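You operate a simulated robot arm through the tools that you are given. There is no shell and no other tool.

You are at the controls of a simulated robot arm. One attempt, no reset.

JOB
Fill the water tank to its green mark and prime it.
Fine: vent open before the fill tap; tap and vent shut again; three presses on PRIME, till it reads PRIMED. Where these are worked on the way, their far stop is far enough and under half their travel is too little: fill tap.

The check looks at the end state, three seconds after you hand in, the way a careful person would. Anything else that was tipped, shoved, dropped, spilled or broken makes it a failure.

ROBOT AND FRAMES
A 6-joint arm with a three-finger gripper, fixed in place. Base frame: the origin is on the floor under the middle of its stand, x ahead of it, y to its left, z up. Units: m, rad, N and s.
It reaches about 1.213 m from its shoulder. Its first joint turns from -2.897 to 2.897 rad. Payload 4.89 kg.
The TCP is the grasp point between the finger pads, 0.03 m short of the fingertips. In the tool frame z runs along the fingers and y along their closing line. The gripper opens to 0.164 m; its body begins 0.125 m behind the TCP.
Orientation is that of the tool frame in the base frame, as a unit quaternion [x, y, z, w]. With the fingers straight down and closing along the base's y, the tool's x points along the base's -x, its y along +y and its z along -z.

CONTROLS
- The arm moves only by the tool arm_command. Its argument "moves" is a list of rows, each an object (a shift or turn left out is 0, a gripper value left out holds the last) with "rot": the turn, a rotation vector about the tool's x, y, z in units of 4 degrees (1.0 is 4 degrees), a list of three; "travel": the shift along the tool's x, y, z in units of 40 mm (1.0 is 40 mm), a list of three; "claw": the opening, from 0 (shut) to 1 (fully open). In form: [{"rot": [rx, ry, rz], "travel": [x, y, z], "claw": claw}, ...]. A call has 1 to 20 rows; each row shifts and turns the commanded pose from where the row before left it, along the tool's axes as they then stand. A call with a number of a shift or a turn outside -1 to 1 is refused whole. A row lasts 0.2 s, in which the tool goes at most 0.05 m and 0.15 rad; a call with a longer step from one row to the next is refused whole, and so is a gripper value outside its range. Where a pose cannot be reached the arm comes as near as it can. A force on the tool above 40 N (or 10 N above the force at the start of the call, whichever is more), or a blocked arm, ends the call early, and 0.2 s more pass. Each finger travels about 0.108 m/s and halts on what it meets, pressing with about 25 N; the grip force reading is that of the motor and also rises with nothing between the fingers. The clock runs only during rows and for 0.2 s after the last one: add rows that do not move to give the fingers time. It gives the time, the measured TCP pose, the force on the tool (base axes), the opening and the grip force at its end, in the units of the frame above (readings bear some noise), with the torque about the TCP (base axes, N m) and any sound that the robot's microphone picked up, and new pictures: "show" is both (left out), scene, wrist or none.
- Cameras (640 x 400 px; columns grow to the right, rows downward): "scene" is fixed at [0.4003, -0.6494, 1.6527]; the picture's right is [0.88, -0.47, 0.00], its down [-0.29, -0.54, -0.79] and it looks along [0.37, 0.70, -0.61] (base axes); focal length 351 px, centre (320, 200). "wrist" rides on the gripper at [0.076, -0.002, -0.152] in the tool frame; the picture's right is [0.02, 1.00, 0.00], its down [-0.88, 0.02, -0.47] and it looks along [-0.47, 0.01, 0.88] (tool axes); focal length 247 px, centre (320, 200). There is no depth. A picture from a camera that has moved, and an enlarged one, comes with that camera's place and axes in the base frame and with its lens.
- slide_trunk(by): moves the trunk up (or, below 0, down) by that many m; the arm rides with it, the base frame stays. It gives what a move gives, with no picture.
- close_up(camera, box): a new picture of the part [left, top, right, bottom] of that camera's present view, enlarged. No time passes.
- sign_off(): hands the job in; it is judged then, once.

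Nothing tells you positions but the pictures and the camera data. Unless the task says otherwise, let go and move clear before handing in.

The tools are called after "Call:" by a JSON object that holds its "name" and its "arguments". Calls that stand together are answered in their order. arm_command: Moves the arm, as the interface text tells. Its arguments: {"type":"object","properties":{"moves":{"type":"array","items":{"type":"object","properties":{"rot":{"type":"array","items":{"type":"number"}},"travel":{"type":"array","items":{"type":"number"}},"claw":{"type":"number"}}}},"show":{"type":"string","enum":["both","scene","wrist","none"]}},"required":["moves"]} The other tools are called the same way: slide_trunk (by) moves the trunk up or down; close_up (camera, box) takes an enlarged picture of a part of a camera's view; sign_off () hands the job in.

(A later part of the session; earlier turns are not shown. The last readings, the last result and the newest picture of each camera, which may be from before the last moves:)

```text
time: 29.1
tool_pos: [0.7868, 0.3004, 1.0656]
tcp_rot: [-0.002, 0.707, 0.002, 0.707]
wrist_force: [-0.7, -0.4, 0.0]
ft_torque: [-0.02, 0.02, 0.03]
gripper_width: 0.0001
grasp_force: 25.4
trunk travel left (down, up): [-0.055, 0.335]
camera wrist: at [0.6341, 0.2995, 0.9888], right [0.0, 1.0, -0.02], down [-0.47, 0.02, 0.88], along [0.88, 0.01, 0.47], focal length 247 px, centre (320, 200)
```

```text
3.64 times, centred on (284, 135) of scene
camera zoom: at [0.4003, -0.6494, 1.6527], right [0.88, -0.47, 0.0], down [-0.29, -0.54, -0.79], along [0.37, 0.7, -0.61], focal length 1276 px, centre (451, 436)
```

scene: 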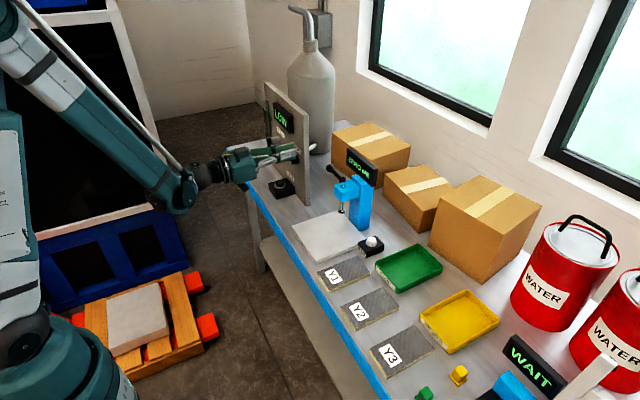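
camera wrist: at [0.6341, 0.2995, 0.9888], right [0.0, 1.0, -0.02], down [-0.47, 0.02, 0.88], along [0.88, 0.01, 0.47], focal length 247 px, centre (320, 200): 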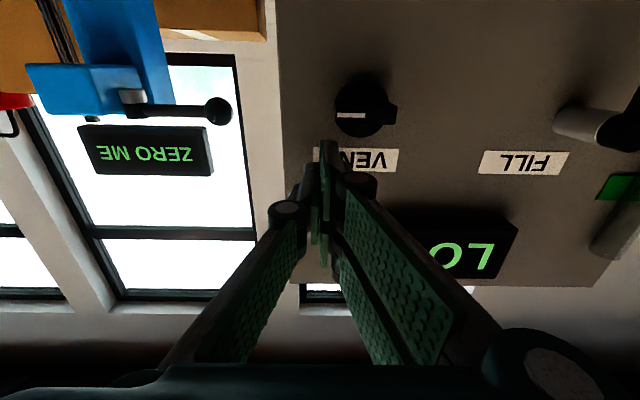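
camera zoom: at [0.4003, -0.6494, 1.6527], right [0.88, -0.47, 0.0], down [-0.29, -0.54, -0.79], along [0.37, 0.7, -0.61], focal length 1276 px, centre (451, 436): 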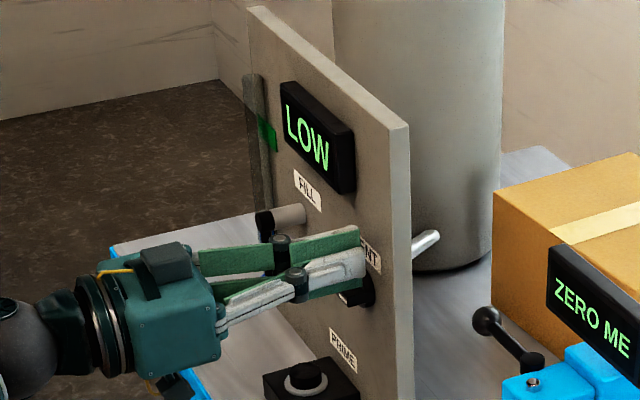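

The mark is parallel to the label, and the lower finger is about 12 mm above the pointer end. I'll shift 4 mm left and press down in small steps.

Call:
{"name": "arm_command", "arguments": {"moves": [{"travel": [0, 0.1, 0]}, {"travel": [0.2, 0, 0]}, {"travel": [0.05, 0, 0]}, {"travel": [0.05, 0, 0]}, {"travel": [0.03, 0, 0]}, {"travel": [0, 0, 0]}], "show": "wrist"}}

Call:
{"name": "close_up", "arguments": {"camera": "wrist", "box": [240, 80, 400, 200]}}

```text
time: 30.5
tool_pos: [0.7853, 0.3043, 1.0512]
tcp_rot: [-0.001, 0.707, 0.001, 0.707]
wrist_force: [0.3, 0.3, -0.1]
ft_torque: [-0.02, -0.02, 0.02]
gripper_width: 0.0
grasp_force: 25.0
trunk travel left (down, up): [-0.055, 0.335]
camera wrist: at [0.6334, 0.3035, 0.9756], right [0.0, 1.0, -0.02], down [-0.47, 0.02, 0.88], along [0.88, 0.01, 0.47], focal length 247 px, centre (320, 200)
```

wrist: 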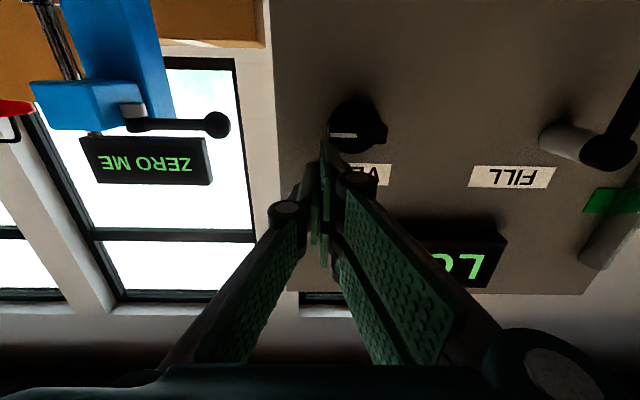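

```text
3.33 times, centred on (320, 140) of wrist
camera zoom: at [0.6334, 0.3035, 0.9756], right [0.0, 1.0, -0.02], down [-0.47, 0.02, 0.88], along [0.88, 0.01, 0.47], focal length 823 px, centre (320, 400)
```

zoom: 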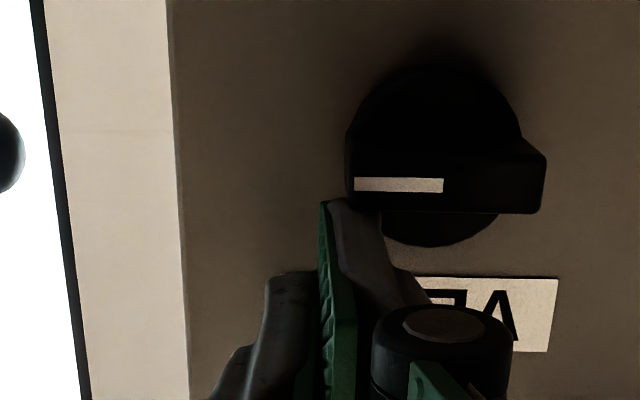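

The finger is about to touch the pointer end, and I'll press 4–5 mm further in small steps.

Call:
{"name": "arm_command", "arguments": {"moves": [{"travel": [0.04, 0, 0]}, {"travel": [0.03, 0, 0]}, {"travel": [0.03, 0, 0]}, {"travel": [0.02, 0, 0]}], "show": "wrist"}}

Call:
{"name": "close_up", "arguments": {"camera": "wrist", "box": [240, 80, 400, 200]}}

```text
time: 31.1
tool_pos: [0.786, 0.3049, 1.0511]
tcp_rot: [-0.001, 0.706, 0.0, 0.708]
wrist_force: [-2.5, -1.7, 26.6]
ft_torque: [0.16, -0.45, -0.02]
gripper_width: 0.0
grasp_force: 24.7
trunk travel left (down, up): [-0.055, 0.335]
stopped in row 2: the force on the tool passed its limit at 46 N (the readings are from after the stop); the commanded pose is now the measured one
camera wrist: at [0.6333, 0.3033, 0.9743], right [0.0, 1.0, -0.02], down [-0.48, 0.02, 0.88], along [0.88, 0.01, 0.48], focal length 247 px, centre (320, 200)
```

wrist: 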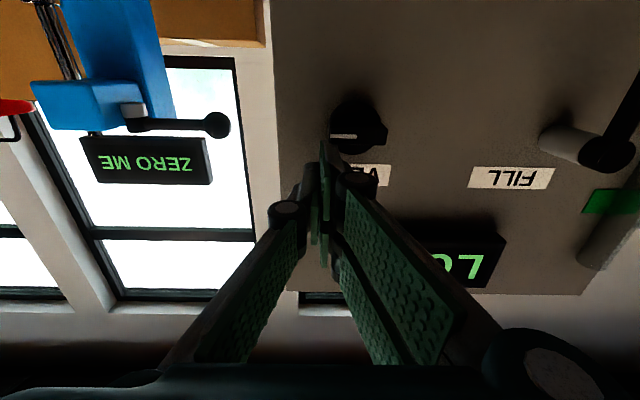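

```text
3.33 times, centred on (320, 140) of wrist
camera zoom: at [0.6333, 0.3033, 0.9743], right [0.0, 1.0, -0.02], down [-0.48, 0.02, 0.88], along [0.88, 0.01, 0.48], focal length 823 px, centre (320, 400)
```

zoom: 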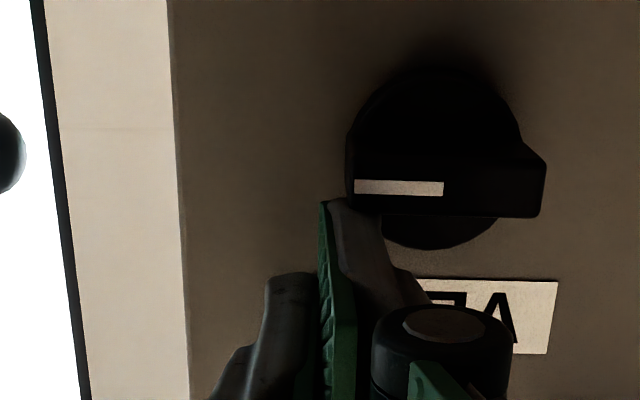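

The knob took a firm push without moving, so VENT is fully open at its 90° stop. Next I'll back off, lower the trunk a little and move in front of the FILL lever ball at about (0.79, 0.493, 0.945).

Call:
{"name": "arm_command", "arguments": {"moves": [{"travel": [-0.2, 0, 0]}, {"travel": [0, 0, -0.8]}, {"travel": [0, 0, -0.9]}, {"travel": [0, 0.9, -0.3], "claw": 0.4}, {"travel": [0, 0.95, 0]}, {"travel": [0, 0.95, 0]}, {"travel": [0, 0.95, 0]}, {"travel": [0, 0.9, 0]}, {"travel": [0, 0, 0]}], "show": "none"}}

Call:
{"name": "slide_trunk", "arguments": {"by": -0.052}}

Call:
{"name": "arm_command", "arguments": {"moves": [{"travel": [0, 0, 0]}]}}

```text
time: 33.1
tool_pos: [0.7059, 0.4917, 1.0551]
tcp_rot: [-0.002, 0.707, 0.001, 0.707]
wrist_force: [-0.6, 0.3, 0.2]
ft_torque: [0.0, -0.01, 0.06]
gripper_width: 0.0654
grasp_force: 0.0
trunk travel left (down, up): [-0.055, 0.335]
```

```text
time: 34.0
tool_pos: [0.7059, 0.4926, 1.0044]
tcp_rot: [-0.001, 0.707, 0.0, 0.707]
wrist_force: [-0.4, -0.5, 0.6]
ft_torque: [0.01, 0.01, 0.01]
gripper_width: 0.0658
grasp_force: 0.0
trunk travel left (down, up): [-0.003, 0.387]
```

```text
time: 34.4
tool_pos: [0.7047, 0.4921, 1.0048]
tcp_rot: [-0.002, 0.707, 0.001, 0.707]
wrist_force: [-0.1, -0.5, -0.4]
ft_torque: [-0.02, 0.0, -0.01]
gripper_width: 0.0657
grasp_force: 0.0
trunk travel left (down, up): [-0.003, 0.387]
camera wrist: at [0.5527, 0.4905, 0.9281], right [0.0, 1.0, -0.02], down [-0.47, 0.02, 0.88], along [0.88, 0.01, 0.47], focal length 247 px, centre (320, 200)
```

scene: 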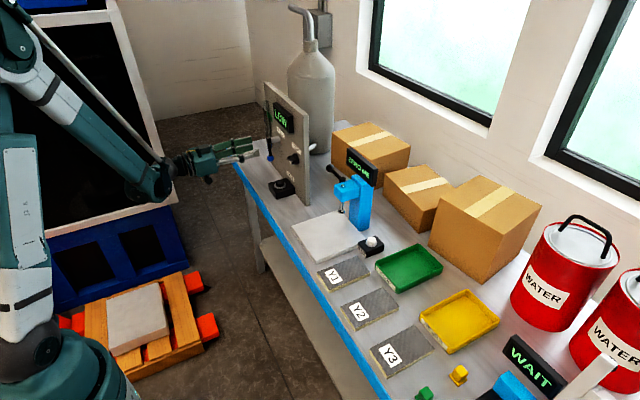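
wrist: 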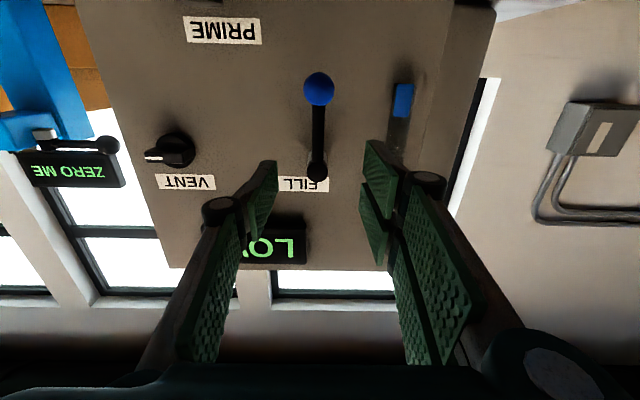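

The ball is at about (0.79, 0.490, 0.944), the hub at z ≈ 1.018 and the gauge tube at y ≈ 0.575. I'll lower to ball height and then go forward around the ball with the fingers open 65 mm.

Call:
{"name": "arm_command", "arguments": {"moves": [{"travel": [0.5, -0.05, 0]}, {"travel": [0.5, 0, 0]}, {"travel": [0.5, 0, 0]}, {"travel": [0, 0, 0.4]}, {"travel": [0, 0, 0.4]}, {"travel": [0, 0, 0.4]}, {"travel": [0, 0, 0.4]}, {"travel": [0, 0, 0]}]}}

Call:
{"name": "close_up", "arguments": {"camera": "wrist", "box": [220, 60, 480, 240]}}

Call:
{"name": "close_up", "arguments": {"camera": "scene", "box": [200, 80, 328, 190]}}

```text
time: 36.2
tool_pos: [0.7688, 0.4882, 0.9447]
tcp_rot: [-0.002, 0.707, 0.001, 0.707]
wrist_force: [-0.3, 0.9, -0.4]
ft_torque: [-0.01, 0.07, 0.0]
gripper_width: 0.0656
grasp_force: 0.0
trunk travel left (down, up): [-0.003, 0.387]
camera wrist: at [0.6167, 0.4876, 0.8686], right [0.0, 1.0, -0.02], down [-0.47, 0.02, 0.88], along [0.88, 0.01, 0.47], focal length 247 px, centre (320, 200)
```

scene: 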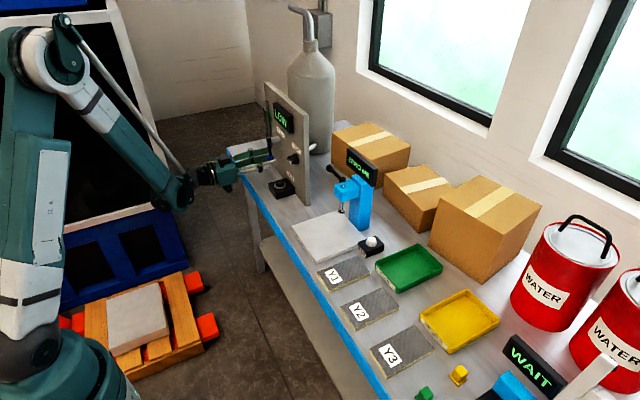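
wrist: 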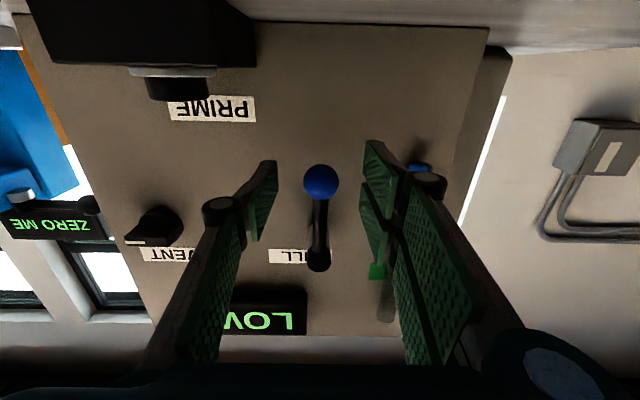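

```text
2.22 times, centred on (350, 150) of wrist
camera zoom: at [0.6167, 0.4876, 0.8686], right [0.0, 1.0, -0.02], down [-0.47, 0.02, 0.88], along [0.88, 0.01, 0.47], focal length 549 px, centre (253, 311)
```

zoom: 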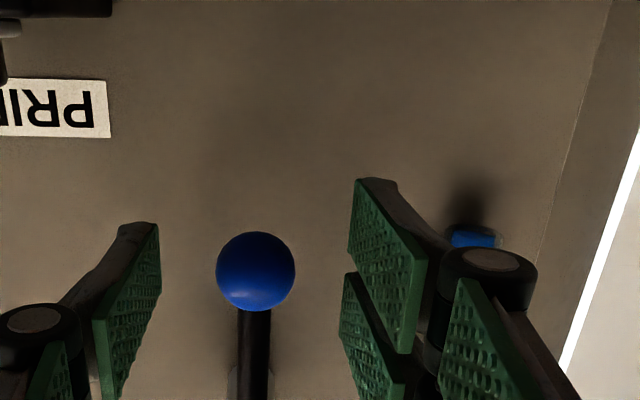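

```text
3.64 times, centred on (264, 135) of scene
camera zoom: at [0.4003, -0.6494, 1.6527], right [0.88, -0.47, 0.0], down [-0.29, -0.54, -0.79], along [0.37, 0.7, -0.61], focal length 1276 px, centre (524, 436)
```

zoom: 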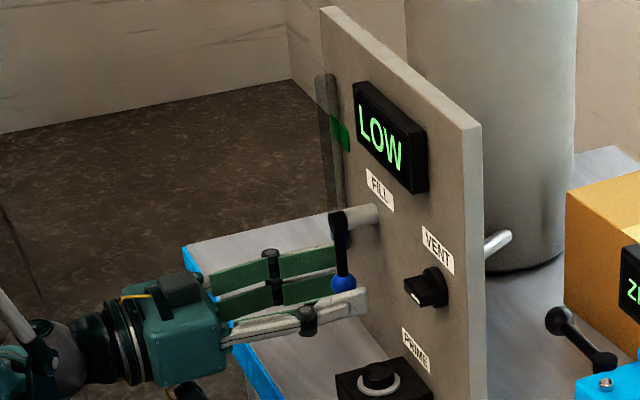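

The ball sits centred between the fingers. I'll go 8 mm further in and close on it.

Call:
{"name": "arm_command", "arguments": {"moves": [{"travel": [0, 0.05, 0.2]}, {"claw": 0.3}, {"claw": 0.2}, {"claw": 0.1}, {"claw": 0.05}, {"claw": 0.05}]}}

Call:
{"name": "close_up", "arguments": {"camera": "wrist", "box": [220, 60, 480, 240]}}

```text
time: 37.6
tool_pos: [0.776, 0.4911, 0.9441]
tcp_rot: [-0.002, 0.707, 0.0, 0.707]
wrist_force: [0.8, -21.7, -5.0]
ft_torque: [0.18, -0.03, -0.26]
gripper_width: 0.025
grasp_force: 45.0
trunk travel left (down, up): [-0.003, 0.387]
camera wrist: at [0.6249, 0.489, 0.8687], right [0.0, 1.0, -0.02], down [-0.47, 0.02, 0.88], along [0.88, 0.01, 0.47], focal length 247 px, centre (320, 200)
```

scene: 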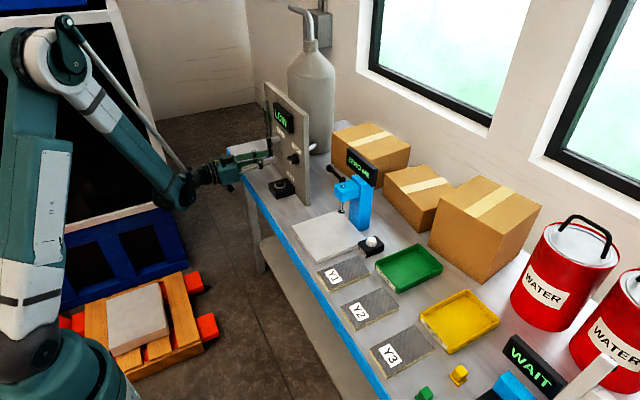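
wrist: 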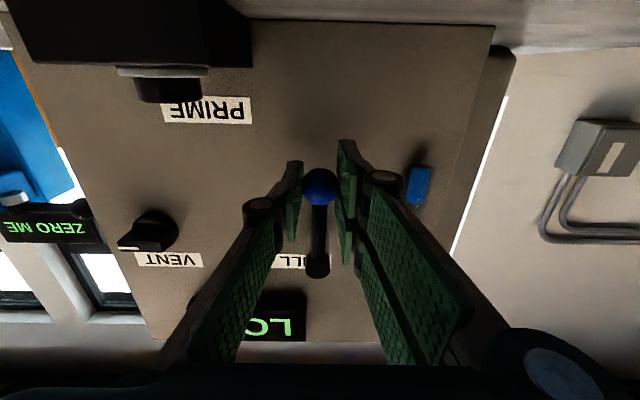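

```text
2.22 times, centred on (350, 150) of wrist
camera zoom: at [0.6249, 0.489, 0.8687], right [0.0, 1.0, -0.02], down [-0.47, 0.02, 0.88], along [0.88, 0.01, 0.47], focal length 549 px, centre (253, 311)
```

zoom: 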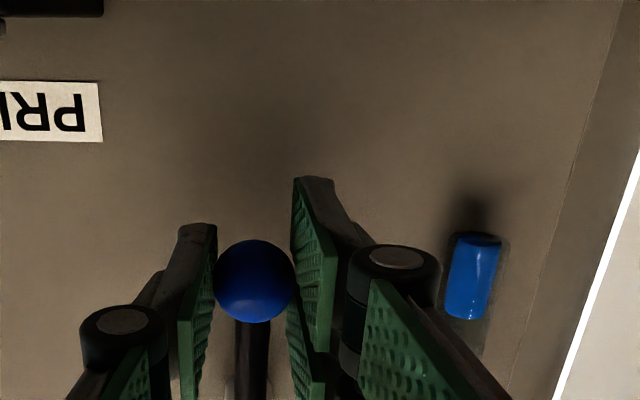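

The ball is held at 25 mm, and it pushes back toward −y, which suggests +y is the shut stop. I'll swing the lever a little to the right (−y) along its arc and check.

Call:
{"name": "arm_command", "arguments": {"moves": [{"travel": [-0.0045, -0.129, 0], "rot": [0, 0, -1]}, {"travel": [-0.0045, -0.129, 0], "rot": [0, 0, -1]}]}}

Call:
{"name": "close_up", "arguments": {"camera": "wrist", "box": [220, 60, 480, 240]}}

Call:
{"name": "close_up", "arguments": {"camera": "scene", "box": [240, 80, 320, 150]}}

```text
time: 38.2
tool_pos: [0.7772, 0.4838, 0.9455]
tcp_rot: [-0.053, 0.705, -0.049, 0.706]
wrist_force: [-4.0, 5.5, 0.3]
ft_torque: [-0.28, 0.45, 0.16]
gripper_width: 0.025
grasp_force: 45.1
trunk travel left (down, up): [-0.003, 0.387]
camera wrist: at [0.625, 0.4708, 0.8699], right [-0.01, 0.99, -0.16], down [-0.47, 0.14, 0.87], along [0.88, 0.08, 0.47], focal length 247 px, centre (320, 200)
```

scene: 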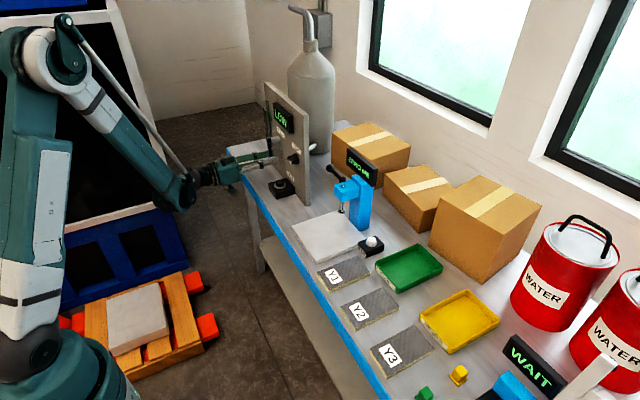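
wrist: 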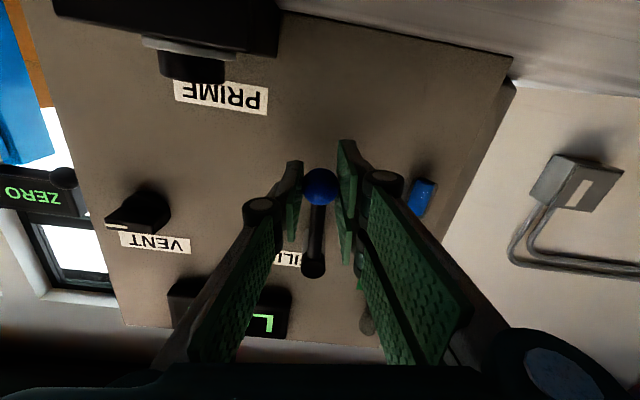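

```text
2.22 times, centred on (350, 150) of wrist
camera zoom: at [0.625, 0.4708, 0.8699], right [-0.01, 0.99, -0.16], down [-0.47, 0.14, 0.87], along [0.88, 0.08, 0.47], focal length 549 px, centre (253, 311)
```

zoom: 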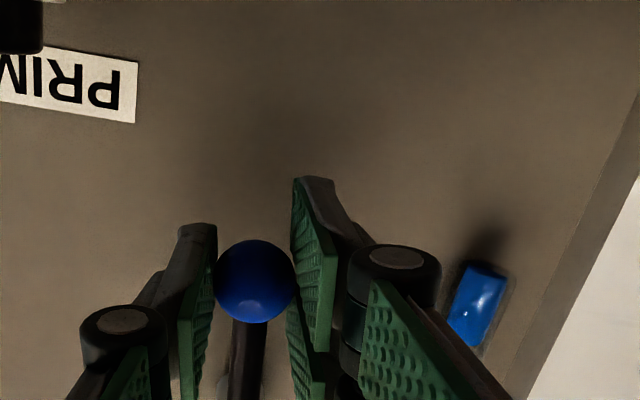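

```text
5.71 times, centred on (280, 115) of scene
camera zoom: at [0.4003, -0.6494, 1.6527], right [0.88, -0.47, 0.0], down [-0.29, -0.54, -0.79], along [0.37, 0.7, -0.61], focal length 2006 px, centre (549, 686)
```

zoom: 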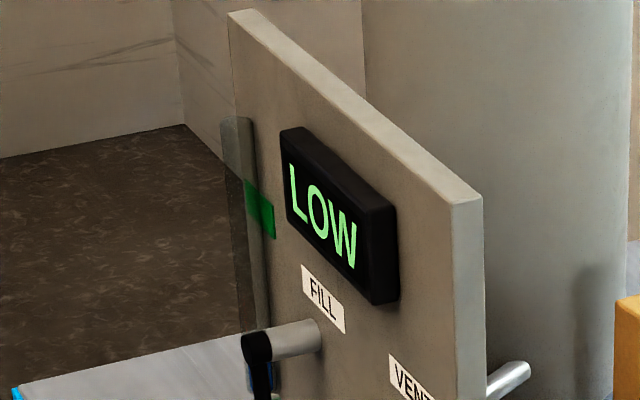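

The lever swings freely to the right, so that is the opening direction. I'll continue in modest steps and watch the gauge.

Call:
{"name": "arm_command", "arguments": {"moves": [{"travel": [-0.0045, -0.129, 0], "rot": [0, 0, -1]}, {"travel": [-0.0045, -0.129, 0], "rot": [0, 0, -1]}, {"travel": [-0.0045, -0.129, 0], "rot": [0, 0, -1]}, {"travel": [-0.0045, -0.129, 0], "rot": [0, 0, -1]}, {"travel": [-0.0045, -0.129, 0], "rot": [0, 0, -1]}]}}

Call:
{"name": "close_up", "arguments": {"camera": "scene", "box": [240, 80, 320, 150]}}

```text
time: 39.4
tool_pos: [0.7773, 0.457, 0.9526]
tcp_rot: [-0.174, 0.686, -0.17, 0.686]
wrist_force: [-20.6, -9.2, -20.5]
ft_torque: [-0.09, 0.31, -0.14]
gripper_width: 0.0253
grasp_force: 44.8
trunk travel left (down, up): [-0.003, 0.387]
camera wrist: at [0.6251, 0.4194, 0.8867], right [0.0, 0.87, -0.49], down [-0.47, 0.43, 0.77], along [0.88, 0.23, 0.41], focal length 247 px, centre (320, 200)
```

scene: 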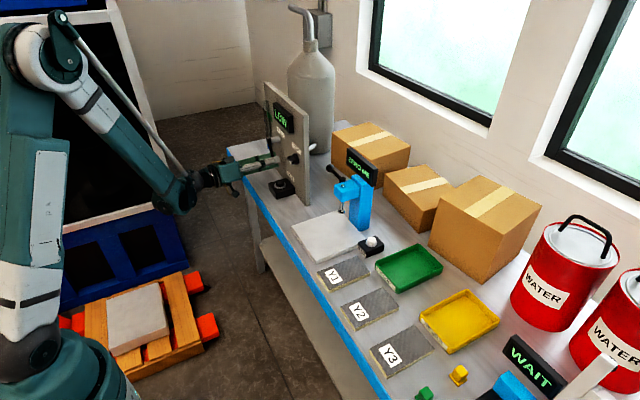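
wrist: 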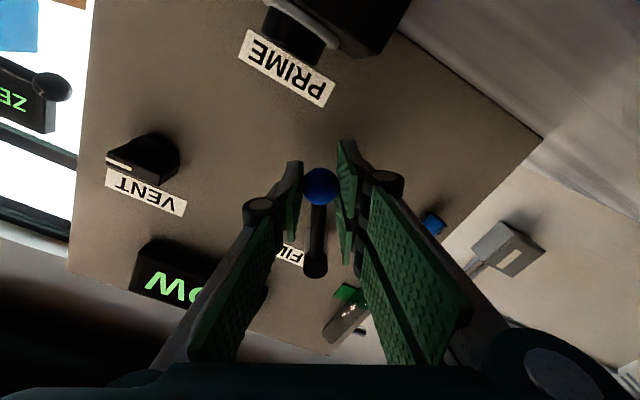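

```text
5.71 times, centred on (280, 115) of scene
camera zoom: at [0.4003, -0.6494, 1.6527], right [0.88, -0.47, 0.0], down [-0.29, -0.54, -0.79], along [0.37, 0.7, -0.61], focal length 2006 px, centre (549, 686)
```

zoom: 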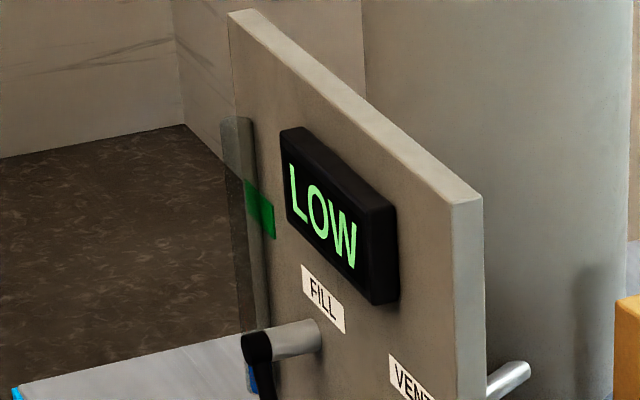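

The lever is at about 27° with no visible level change yet. I'll relax the small radial load and continue.

Call:
{"name": "arm_command", "arguments": {"moves": [{"travel": [0.012, -0.129, -0.012], "rot": [0, 0, -1]}, {"travel": [0, -0.129, 0], "rot": [0, 0, -1]}, {"travel": [0, -0.129, 0], "rot": [0, 0, -1]}, {"travel": [0, -0.129, 0], "rot": [0, 0, -1]}]}}

Call:
{"name": "close_up", "arguments": {"camera": "scene", "box": [240, 80, 320, 150]}}

```text
time: 40.4
tool_pos: [0.7773, 0.4407, 0.9662]
tcp_rot: [-0.266, 0.655, -0.265, 0.656]
wrist_force: [1.3, -6.3, -3.7]
ft_torque: [0.21, 0.13, -0.23]
gripper_width: 0.025
grasp_force: 45.1
trunk travel left (down, up): [-0.003, 0.387]
camera wrist: at [0.6253, 0.3854, 0.9114], right [0.0, 0.7, -0.71], down [-0.48, 0.63, 0.62], along [0.88, 0.34, 0.33], focal length 247 px, centre (320, 200)
```

scene: 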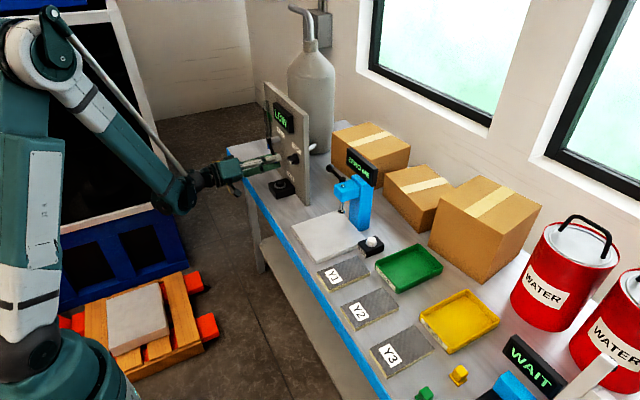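
wrist: 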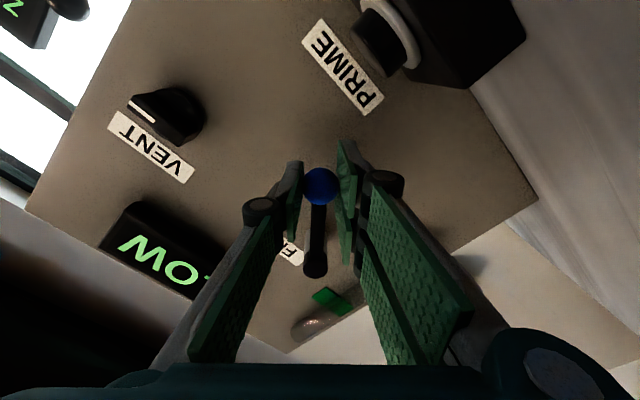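

```text
5.71 times, centred on (280, 115) of scene
camera zoom: at [0.4003, -0.6494, 1.6527], right [0.88, -0.47, 0.0], down [-0.29, -0.54, -0.79], along [0.37, 0.7, -0.61], focal length 2006 px, centre (549, 686)
```

zoom: 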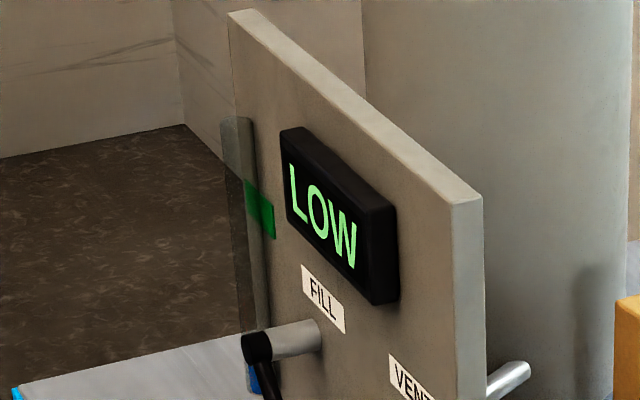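

The lever is at about 44° and free, and the gauge shows only the original blue. I'll go on to about 60°.

Call:
{"name": "arm_command", "arguments": {"moves": [{"travel": [-0.003, -0.129, 0], "rot": [0, 0, -1]}, {"travel": [-0.003, -0.129, 0], "rot": [0, 0, -1]}, {"travel": [-0.003, -0.129, 0], "rot": [0, 0, -1]}, {"travel": [-0.003, -0.129, 0], "rot": [0, 0, -1]}]}}

Call:
{"name": "close_up", "arguments": {"camera": "scene", "box": [240, 80, 320, 150]}}

```text
time: 41.4
tool_pos: [0.7783, 0.427, 0.9793]
tcp_rot: [-0.356, 0.611, -0.354, 0.612]
wrist_force: [2.4, -9.7, -4.4]
ft_torque: [0.11, 0.08, -0.17]
gripper_width: 0.0252
grasp_force: 45.4
trunk travel left (down, up): [-0.003, 0.387]
camera wrist: at [0.6254, 0.3598, 0.944], right [0.0, 0.48, -0.88], down [-0.48, 0.77, 0.42], along [0.88, 0.42, 0.23], focal length 247 px, centre (320, 200)
```

scene: 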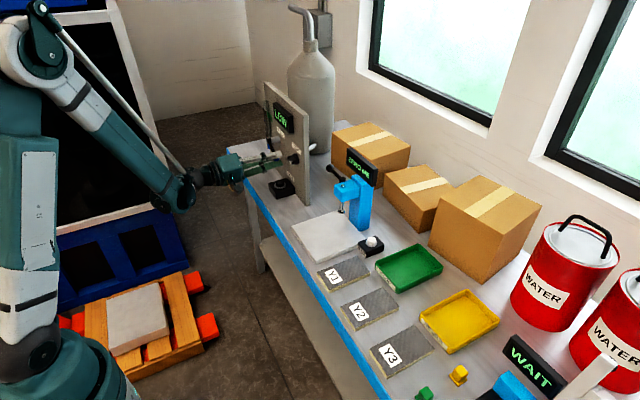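
wrist: 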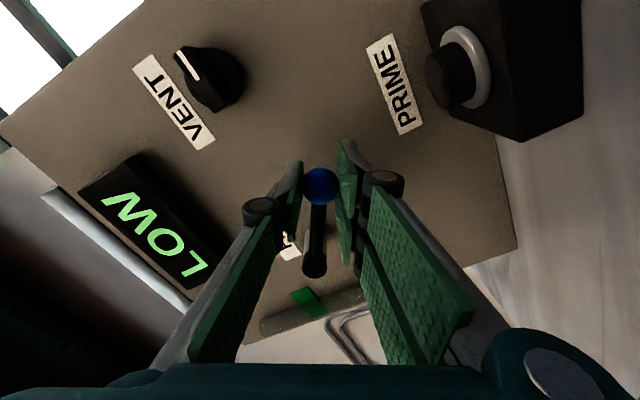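

```text
5.71 times, centred on (280, 115) of scene
camera zoom: at [0.4003, -0.6494, 1.6527], right [0.88, -0.47, 0.0], down [-0.29, -0.54, -0.79], along [0.37, 0.7, -0.61], focal length 2006 px, centre (549, 686)
```

zoom: 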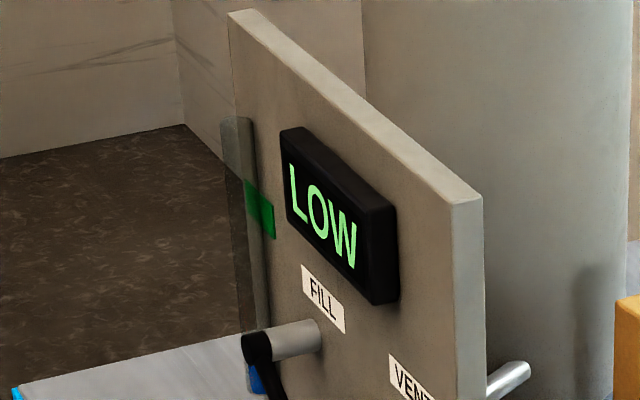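

The lever is at about 59°, roughly two-thirds of a quarter turn. I'll hold for a second and compare the gauge level.

Call:
{"name": "arm_command", "arguments": {"moves": [{"travel": [0, 0, 0]}, {"travel": [0, 0, 0]}, {"travel": [0, 0, 0]}, {"travel": [0, 0, 0]}, {"travel": [0, 0, 0]}], "show": "none"}}

Call:
{"name": "close_up", "arguments": {"camera": "scene", "box": [250, 95, 298, 165]}}

Call:
{"name": "close_up", "arguments": {"camera": "wrist", "box": [230, 260, 400, 366]}}

```text
time: 42.6
tool_pos: [0.7776, 0.4261, 0.9795]
tcp_rot: [-0.356, 0.611, -0.353, 0.612]
wrist_force: [9.6, -6.7, -3.7]
ft_torque: [0.05, 0.03, -0.1]
gripper_width: 0.0251
grasp_force: 44.7
trunk travel left (down, up): [-0.003, 0.387]
```

```text
5.71 times, centred on (274, 130) of scene
camera zoom: at [0.4003, -0.6494, 1.6527], right [0.88, -0.47, 0.0], down [-0.29, -0.54, -0.79], along [0.37, 0.7, -0.61], focal length 2006 px, centre (583, 600)
```

zoom: 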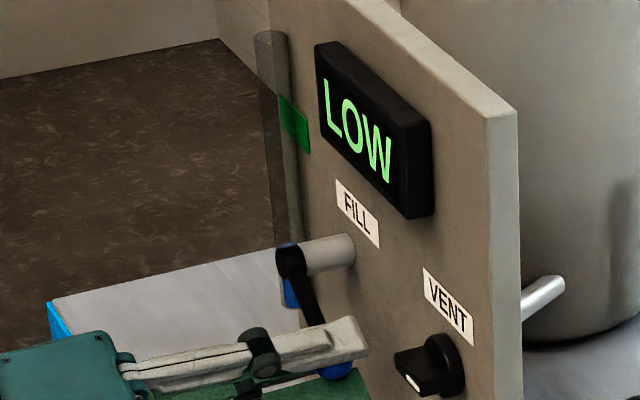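

```text
3.76 times, centred on (315, 313) of wrist
camera zoom: at [0.6254, 0.3601, 0.9437], right [0.0, 0.48, -0.88], down [-0.48, 0.77, 0.42], along [0.88, 0.42, 0.23], focal length 930 px, centre (339, -225)
```

zoom: 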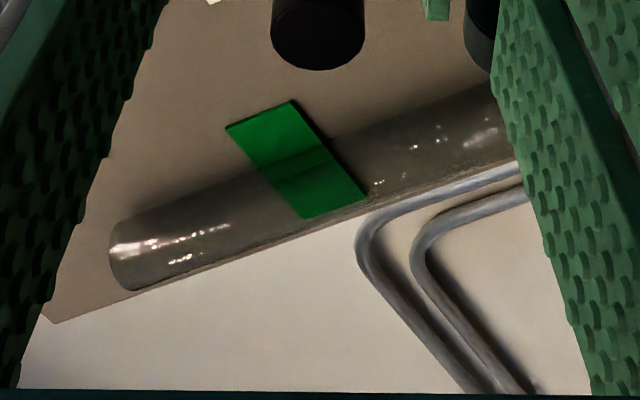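

The blue level has just risen above the hub in the scene view, so the tank is filling slowly. I'll keep opening toward the stop so the tap is clearly past half travel.

Call:
{"name": "arm_command", "arguments": {"moves": [{"travel": [-0.0045, -0.129, -0.005], "rot": [0, 0, -1]}, {"travel": [-0.0045, -0.129, 0], "rot": [0, 0, -1]}, {"travel": [-0.0045, -0.129, 0], "rot": [0, 0, -1]}, {"travel": [-0.0045, -0.129, 0], "rot": [0, 0, -1]}, {"travel": [-0.0045, -0.129, 0], "rot": [0, 0, -1]}], "show": "wrist"}}

Call:
{"name": "close_up", "arguments": {"camera": "scene", "box": [250, 95, 298, 165]}}

```text
time: 43.8
tool_pos: [0.7774, 0.4162, 1.0059]
tcp_rot: [-0.456, 0.54, -0.455, 0.542]
wrist_force: [5.3, -16.4, -6.4]
ft_torque: [-0.11, 0.09, -0.29]
gripper_width: 0.0252
grasp_force: 44.9
trunk travel left (down, up): [-0.003, 0.387]
camera wrist: at [0.6253, 0.3416, 0.9944], right [0.0, 0.15, -0.99], down [-0.48, 0.87, 0.13], along [0.88, 0.47, 0.07], focal length 247 px, centre (320, 200)
```

wrist: 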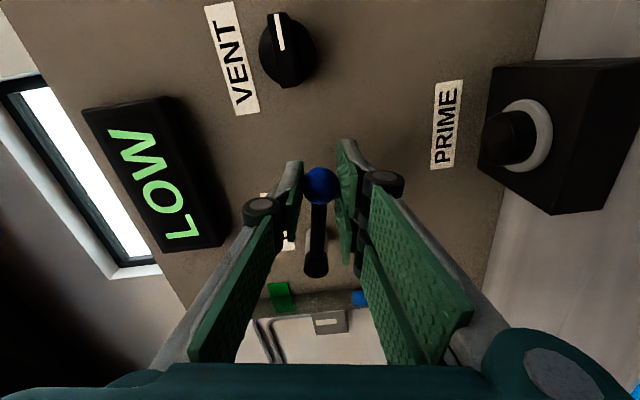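

```text
5.71 times, centred on (274, 130) of scene
camera zoom: at [0.4003, -0.6494, 1.6527], right [0.88, -0.47, 0.0], down [-0.29, -0.54, -0.79], along [0.37, 0.7, -0.61], focal length 2006 px, centre (583, 600)
```

zoom: 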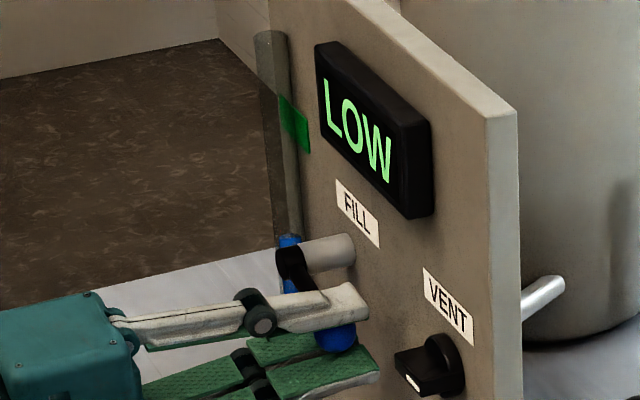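

The level is now at row 236 and moving at about 7.5 px/s; the mark's centre is near row 122. I'll open the last few degrees to the stop.

Call:
{"name": "arm_command", "arguments": {"moves": [{"travel": [-0.01, -0.129, 0], "rot": [0, 0, -1]}, {"travel": [-0.0045, -0.1, 0], "rot": [0, 0, -0.8]}, {"travel": [0, 0, 0]}, {"travel": [0, 0, 0]}], "show": "wrist"}}

Call:
{"name": "close_up", "arguments": {"camera": "scene", "box": [250, 95, 298, 165]}}

```text
time: 44.8
tool_pos: [0.7763, 0.4151, 1.0157]
tcp_rot: [-0.489, 0.511, -0.487, 0.512]
wrist_force: [4.0, -31.4, 0.6]
ft_torque: [0.08, -0.04, -0.72]
gripper_width: 0.0249
grasp_force: 45.7
trunk travel left (down, up): [-0.003, 0.387]
camera wrist: at [0.6253, 0.3398, 1.0131], right [0.0, 0.03, -1.0], down [-0.47, 0.88, 0.02], along [0.88, 0.47, 0.01], focal length 247 px, centre (320, 200)
```

wrist: 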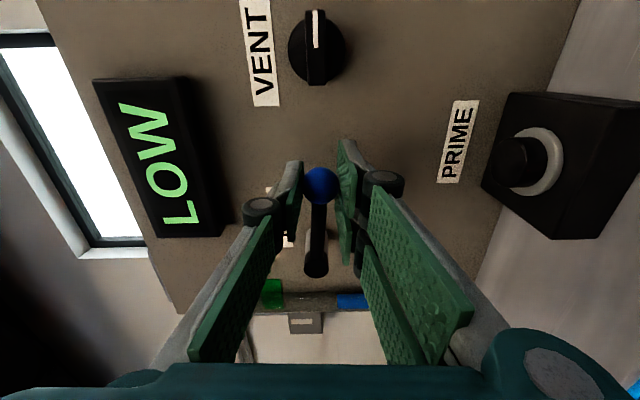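

```text
5.71 times, centred on (274, 130) of scene
camera zoom: at [0.4003, -0.6494, 1.6527], right [0.88, -0.47, 0.0], down [-0.29, -0.54, -0.79], along [0.37, 0.7, -0.61], focal length 2006 px, centre (583, 600)
```

zoom: 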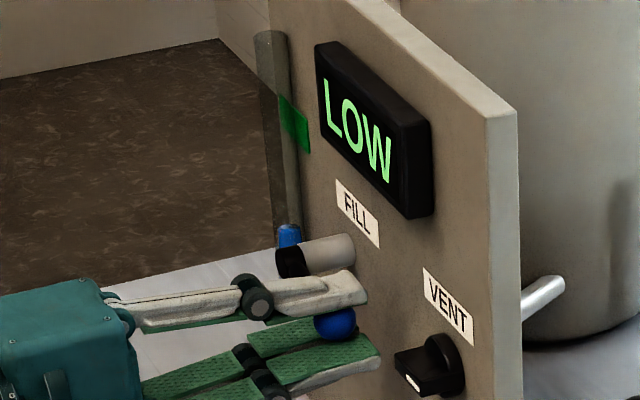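

The tap is at about 88°, fully open. The level reads z ≈ 0.993 against the mark's 1.054–1.079, and it is rising at about 10 px/s in the scene view. I'll wait about 3 s and measure again.

Call:
{"name": "arm_command", "arguments": {"moves": [{"travel": [0.018, 0, 0]}, {"travel": [0, 0, 0]}, {"travel": [0, 0, 0]}, {"travel": [0, 0, 0]}, {"travel": [0, 0, 0]}, {"travel": [0, 0, 0]}, {"travel": [0, 0, 0]}, {"travel": [0, 0, 0]}, {"travel": [0, 0, 0]}, {"travel": [0, 0, 0]}, {"travel": [0, 0, 0]}, {"travel": [0, 0, 0]}, {"travel": [0, 0, 0]}], "show": "wrist"}}

Call:
{"name": "close_up", "arguments": {"camera": "scene", "box": [250, 95, 298, 165]}}

Call:
{"name": "close_up", "arguments": {"camera": "wrist", "box": [240, 250, 400, 350]}}

```text
time: 47.6
tool_pos: [0.7765, 0.4156, 1.0135]
tcp_rot: [-0.489, 0.511, -0.487, 0.512]
wrist_force: [5.7, -24.2, -1.4]
ft_torque: [-0.02, 0.02, -0.27]
gripper_width: 0.0254
grasp_force: 44.8
trunk travel left (down, up): [-0.003, 0.387]
camera wrist: at [0.6253, 0.3399, 1.0126], right [0.0, 0.03, -1.0], down [-0.48, 0.88, 0.02], along [0.88, 0.48, 0.01], focal length 247 px, centre (320, 200)
```

wrist: 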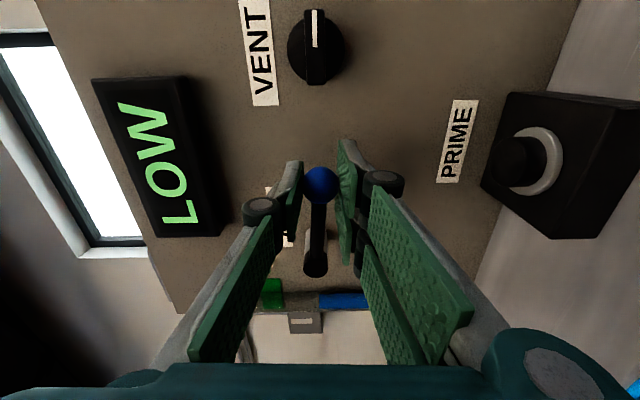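

```text
5.71 times, centred on (274, 130) of scene
camera zoom: at [0.4003, -0.6494, 1.6527], right [0.88, -0.47, 0.0], down [-0.29, -0.54, -0.79], along [0.37, 0.7, -0.61], focal length 2006 px, centre (583, 600)
```

zoom: 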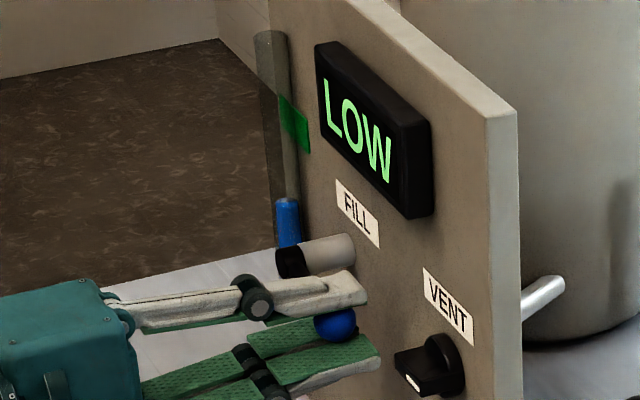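

```text
4.00 times, centred on (320, 300) of wrist
camera zoom: at [0.6253, 0.3399, 1.0126], right [0.0, 0.03, -1.0], down [-0.48, 0.88, 0.02], along [0.88, 0.48, 0.01], focal length 988 px, centre (320, -200)
```

zoom: 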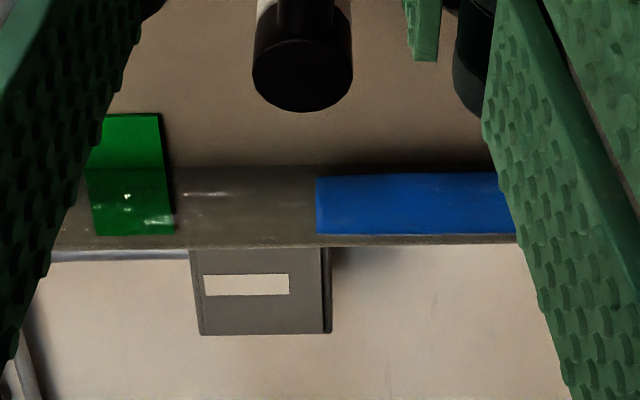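

The level edge is at zoom column 317 and rising at about 27 px/s; the mark spans columns 88–173. I'll wait about 2.6 s more, then start closing.

Call:
{"name": "arm_command", "arguments": {"moves": [{"travel": [0.025, 0, 0]}, {"travel": [0, 0, 0]}, {"travel": [0, 0, 0]}, {"travel": [0, 0, 0]}, {"travel": [0, 0, 0]}, {"travel": [0, 0, 0]}, {"travel": [0, 0, 0]}, {"travel": [0, 0, 0]}, {"travel": [0, 0, 0]}, {"travel": [0, 0, 0]}, {"travel": [0, 0, 0]}, {"travel": [0, 0, 0]}], "show": "none"}}

Call:
{"name": "close_up", "arguments": {"camera": "wrist", "box": [240, 250, 400, 350]}}

Call:
{"name": "close_up", "arguments": {"camera": "scene", "box": [250, 95, 298, 165]}}

```text
time: 50.2
tool_pos: [0.777, 0.4166, 1.0146]
tcp_rot: [-0.49, 0.511, -0.487, 0.512]
wrist_force: [4.3, -2.1, 0.8]
ft_torque: [0.01, 0.02, 0.09]
gripper_width: 0.0253
grasp_force: 45.1
trunk travel left (down, up): [-0.003, 0.387]
```

```text
4.00 times, centred on (320, 300) of wrist
camera zoom: at [0.6253, 0.3399, 1.012], right [0.0, 0.03, -1.0], down [-0.48, 0.88, 0.02], along [0.88, 0.48, 0.01], focal length 988 px, centre (320, -200)
```

zoom: 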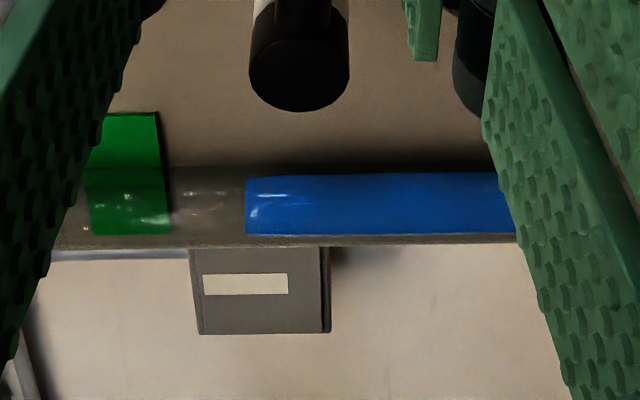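

```text
5.71 times, centred on (274, 130) of scene
camera zoom: at [0.4003, -0.6494, 1.6527], right [0.88, -0.47, 0.0], down [-0.29, -0.54, -0.79], along [0.37, 0.7, -0.61], focal length 2006 px, centre (583, 600)
```

zoom: 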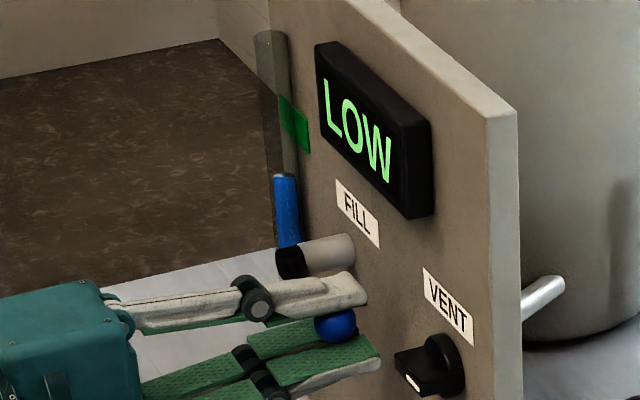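

The level is at column 246, still about 27 px/s. I'll measure the mark precisely from both cameras before closing, since no time passes for that.

Call:
{"name": "close_up", "arguments": {"camera": "scene", "box": [262, 98, 286, 140]}}

Call:
{"name": "close_up", "arguments": {"camera": "wrist", "box": [250, 270, 314, 315]}}

```text
9.52 times, centred on (274, 119) of scene
camera zoom: at [0.4003, -0.6494, 1.6527], right [0.88, -0.47, 0.0], down [-0.29, -0.54, -0.79], along [0.37, 0.7, -0.61], focal length 3342 px, centre (758, 971)
```

zoom: 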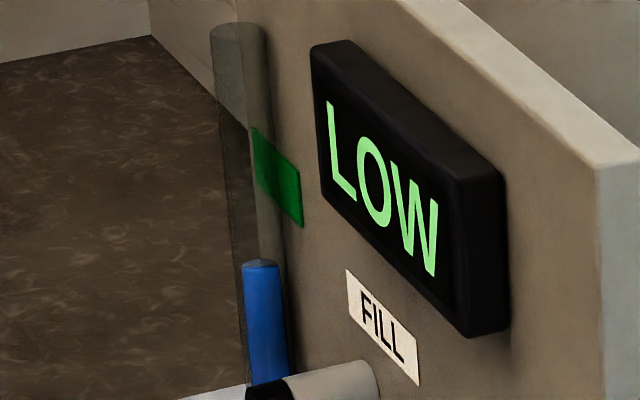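

```text
8.89 times, centred on (282, 292) of wrist
camera zoom: at [0.6253, 0.3399, 1.012], right [0.0, 0.03, -1.0], down [-0.48, 0.88, 0.02], along [0.88, 0.48, 0.01], focal length 2195 px, centre (658, -622)
```

zoom: 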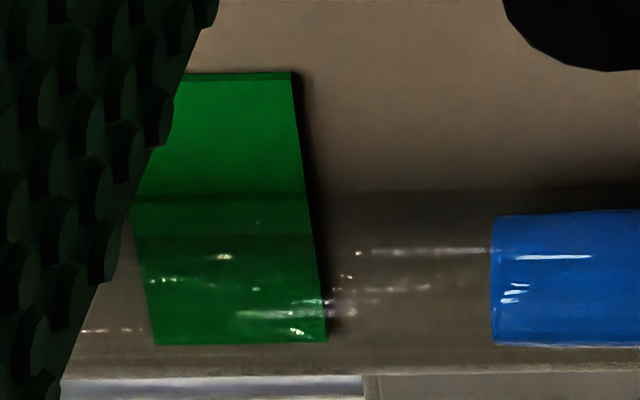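

The mark's centre is at z ≈ 1.0707 (band 1.059–1.083), the level is at 1.0337 and it rises about 7.9 mm/s at full flow. I'll wait 1.4 s and then close the lever halfway along its arc, which should bring the level to about 1.058.

Call:
{"name": "arm_command", "arguments": {"moves": [{"travel": [0, 0, 0]}, {"travel": [0, 0, 0]}, {"travel": [0, 0, 0]}, {"travel": [0, 0, 0]}, {"travel": [0, 0, 0]}, {"travel": [0, 0, 0]}, {"travel": [0, 0, 0]}, {"travel": [-0.0045, 0.129, 0], "rot": [0, 0, 1]}, {"travel": [-0.0045, 0.129, 0], "rot": [0, 0, 1]}, {"travel": [-0.0045, 0.129, 0], "rot": [0, 0, 1]}, {"travel": [-0.0045, 0.129, 0], "rot": [0, 0, 1]}, {"travel": [-0.0045, 0.129, 0], "rot": [0, 0, 1]}, {"travel": [-0.0045, 0.129, 0], "rot": [0, 0, 1]}, {"travel": [-0.0045, 0.129, 0], "rot": [0, 0, 1]}, {"travel": [-0.0045, 0.129, 0], "rot": [0, 0, 1]}, {"travel": [-0.0045, 0.129, 0], "rot": [0, 0, 1]}, {"travel": [-0.0045, 0.129, 0], "rot": [0, 0, 1]}], "show": "wrist"}}

Call:
{"name": "close_up", "arguments": {"camera": "scene", "box": [262, 98, 286, 140]}}

Call:
{"name": "close_up", "arguments": {"camera": "wrist", "box": [230, 250, 390, 350]}}

```text
time: 53.8
tool_pos: [0.7765, 0.4373, 0.9673]
tcp_rot: [-0.284, 0.647, -0.283, 0.649]
wrist_force: [17.7, 22.3, 21.8]
ft_torque: [-0.02, -0.33, 0.32]
gripper_width: 0.0253
grasp_force: 44.9
trunk travel left (down, up): [-0.003, 0.387]
camera wrist: at [0.6248, 0.3791, 0.9167], right [0.0, 0.66, -0.75], down [-0.48, 0.66, 0.58], along [0.88, 0.36, 0.31], focal length 247 px, centre (320, 200)
```

wrist: 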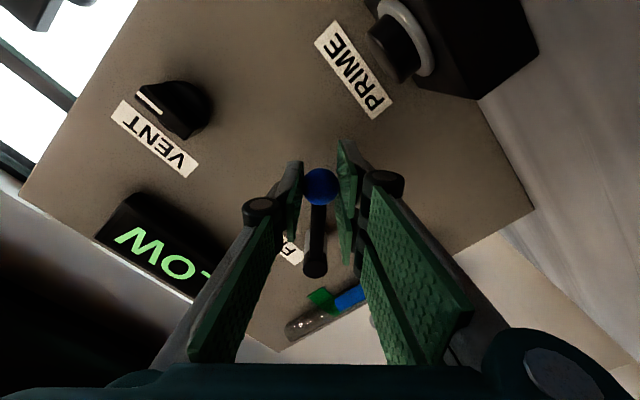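

```text
9.52 times, centred on (274, 119) of scene
camera zoom: at [0.4003, -0.6494, 1.6527], right [0.88, -0.47, 0.0], down [-0.29, -0.54, -0.79], along [0.37, 0.7, -0.61], focal length 3342 px, centre (758, 971)
```

zoom: 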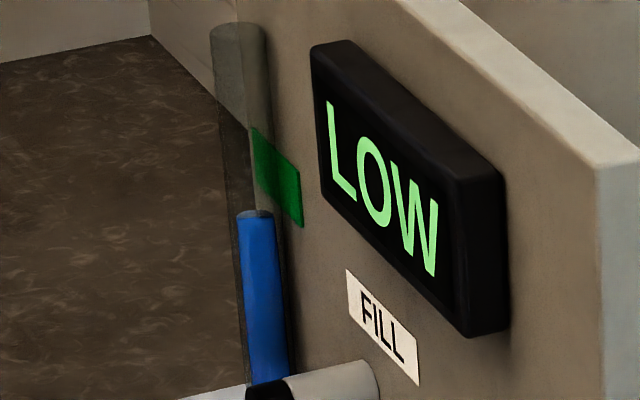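

```text
4.00 times, centred on (310, 300) of wrist
camera zoom: at [0.6248, 0.3791, 0.9167], right [0.0, 0.66, -0.75], down [-0.48, 0.66, 0.58], along [0.88, 0.36, 0.31], focal length 988 px, centre (360, -200)
```

zoom: 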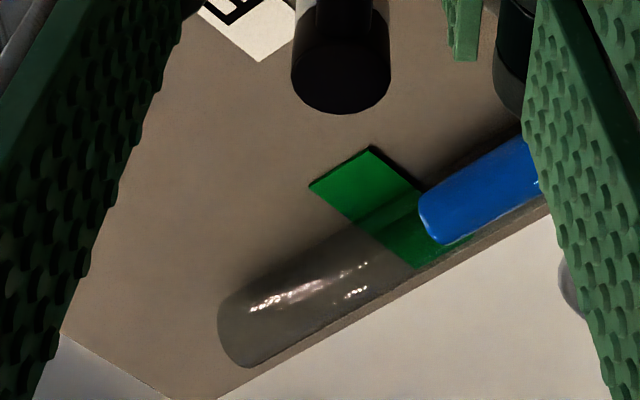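

The level has risen to roughly 13–15 mm under the mark's centre, and the lever is at about 47° with reduced flow. I'll hold here for 2 s, relaxing the grip load, and measure the slower rate.

Call:
{"name": "arm_command", "arguments": {"moves": [{"travel": [-0.025, 0, 0.012]}, {"travel": [0, 0, 0]}, {"travel": [0, 0, 0]}, {"travel": [0, 0, 0]}, {"travel": [0, 0, 0]}, {"travel": [0, 0, 0]}, {"travel": [0, 0, 0]}, {"travel": [0, 0, 0]}], "show": "none"}}

Call:
{"name": "close_up", "arguments": {"camera": "scene", "box": [262, 98, 286, 140]}}

Call:
{"name": "close_up", "arguments": {"camera": "wrist", "box": [230, 250, 390, 350]}}

```text
time: 55.6
tool_pos: [0.7762, 0.4367, 0.9675]
tcp_rot: [-0.284, 0.647, -0.284, 0.648]
wrist_force: [-18.7, 0.5, -4.2]
ft_torque: [-0.22, 0.06, 0.04]
gripper_width: 0.0252
grasp_force: 44.8
trunk travel left (down, up): [-0.003, 0.387]
```

```text
9.52 times, centred on (274, 119) of scene
camera zoom: at [0.4003, -0.6494, 1.6527], right [0.88, -0.47, 0.0], down [-0.29, -0.54, -0.79], along [0.37, 0.7, -0.61], focal length 3342 px, centre (758, 971)
```

zoom: 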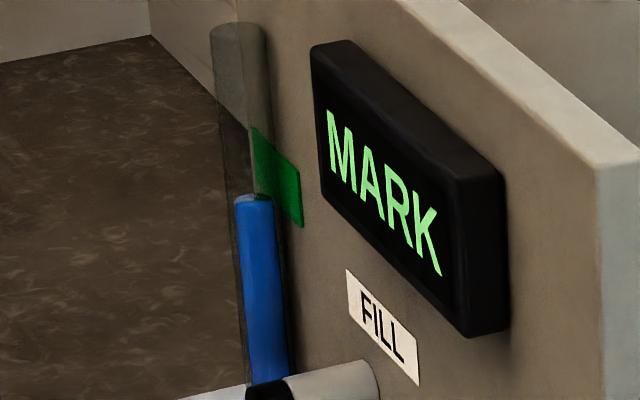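

```text
4.00 times, centred on (310, 300) of wrist
camera zoom: at [0.6247, 0.3787, 0.9172], right [0.0, 0.66, -0.75], down [-0.48, 0.66, 0.58], along [0.88, 0.36, 0.31], focal length 988 px, centre (360, -200)
```

zoom: 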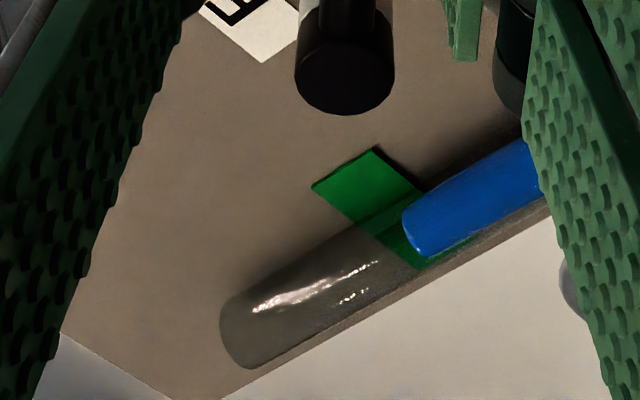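

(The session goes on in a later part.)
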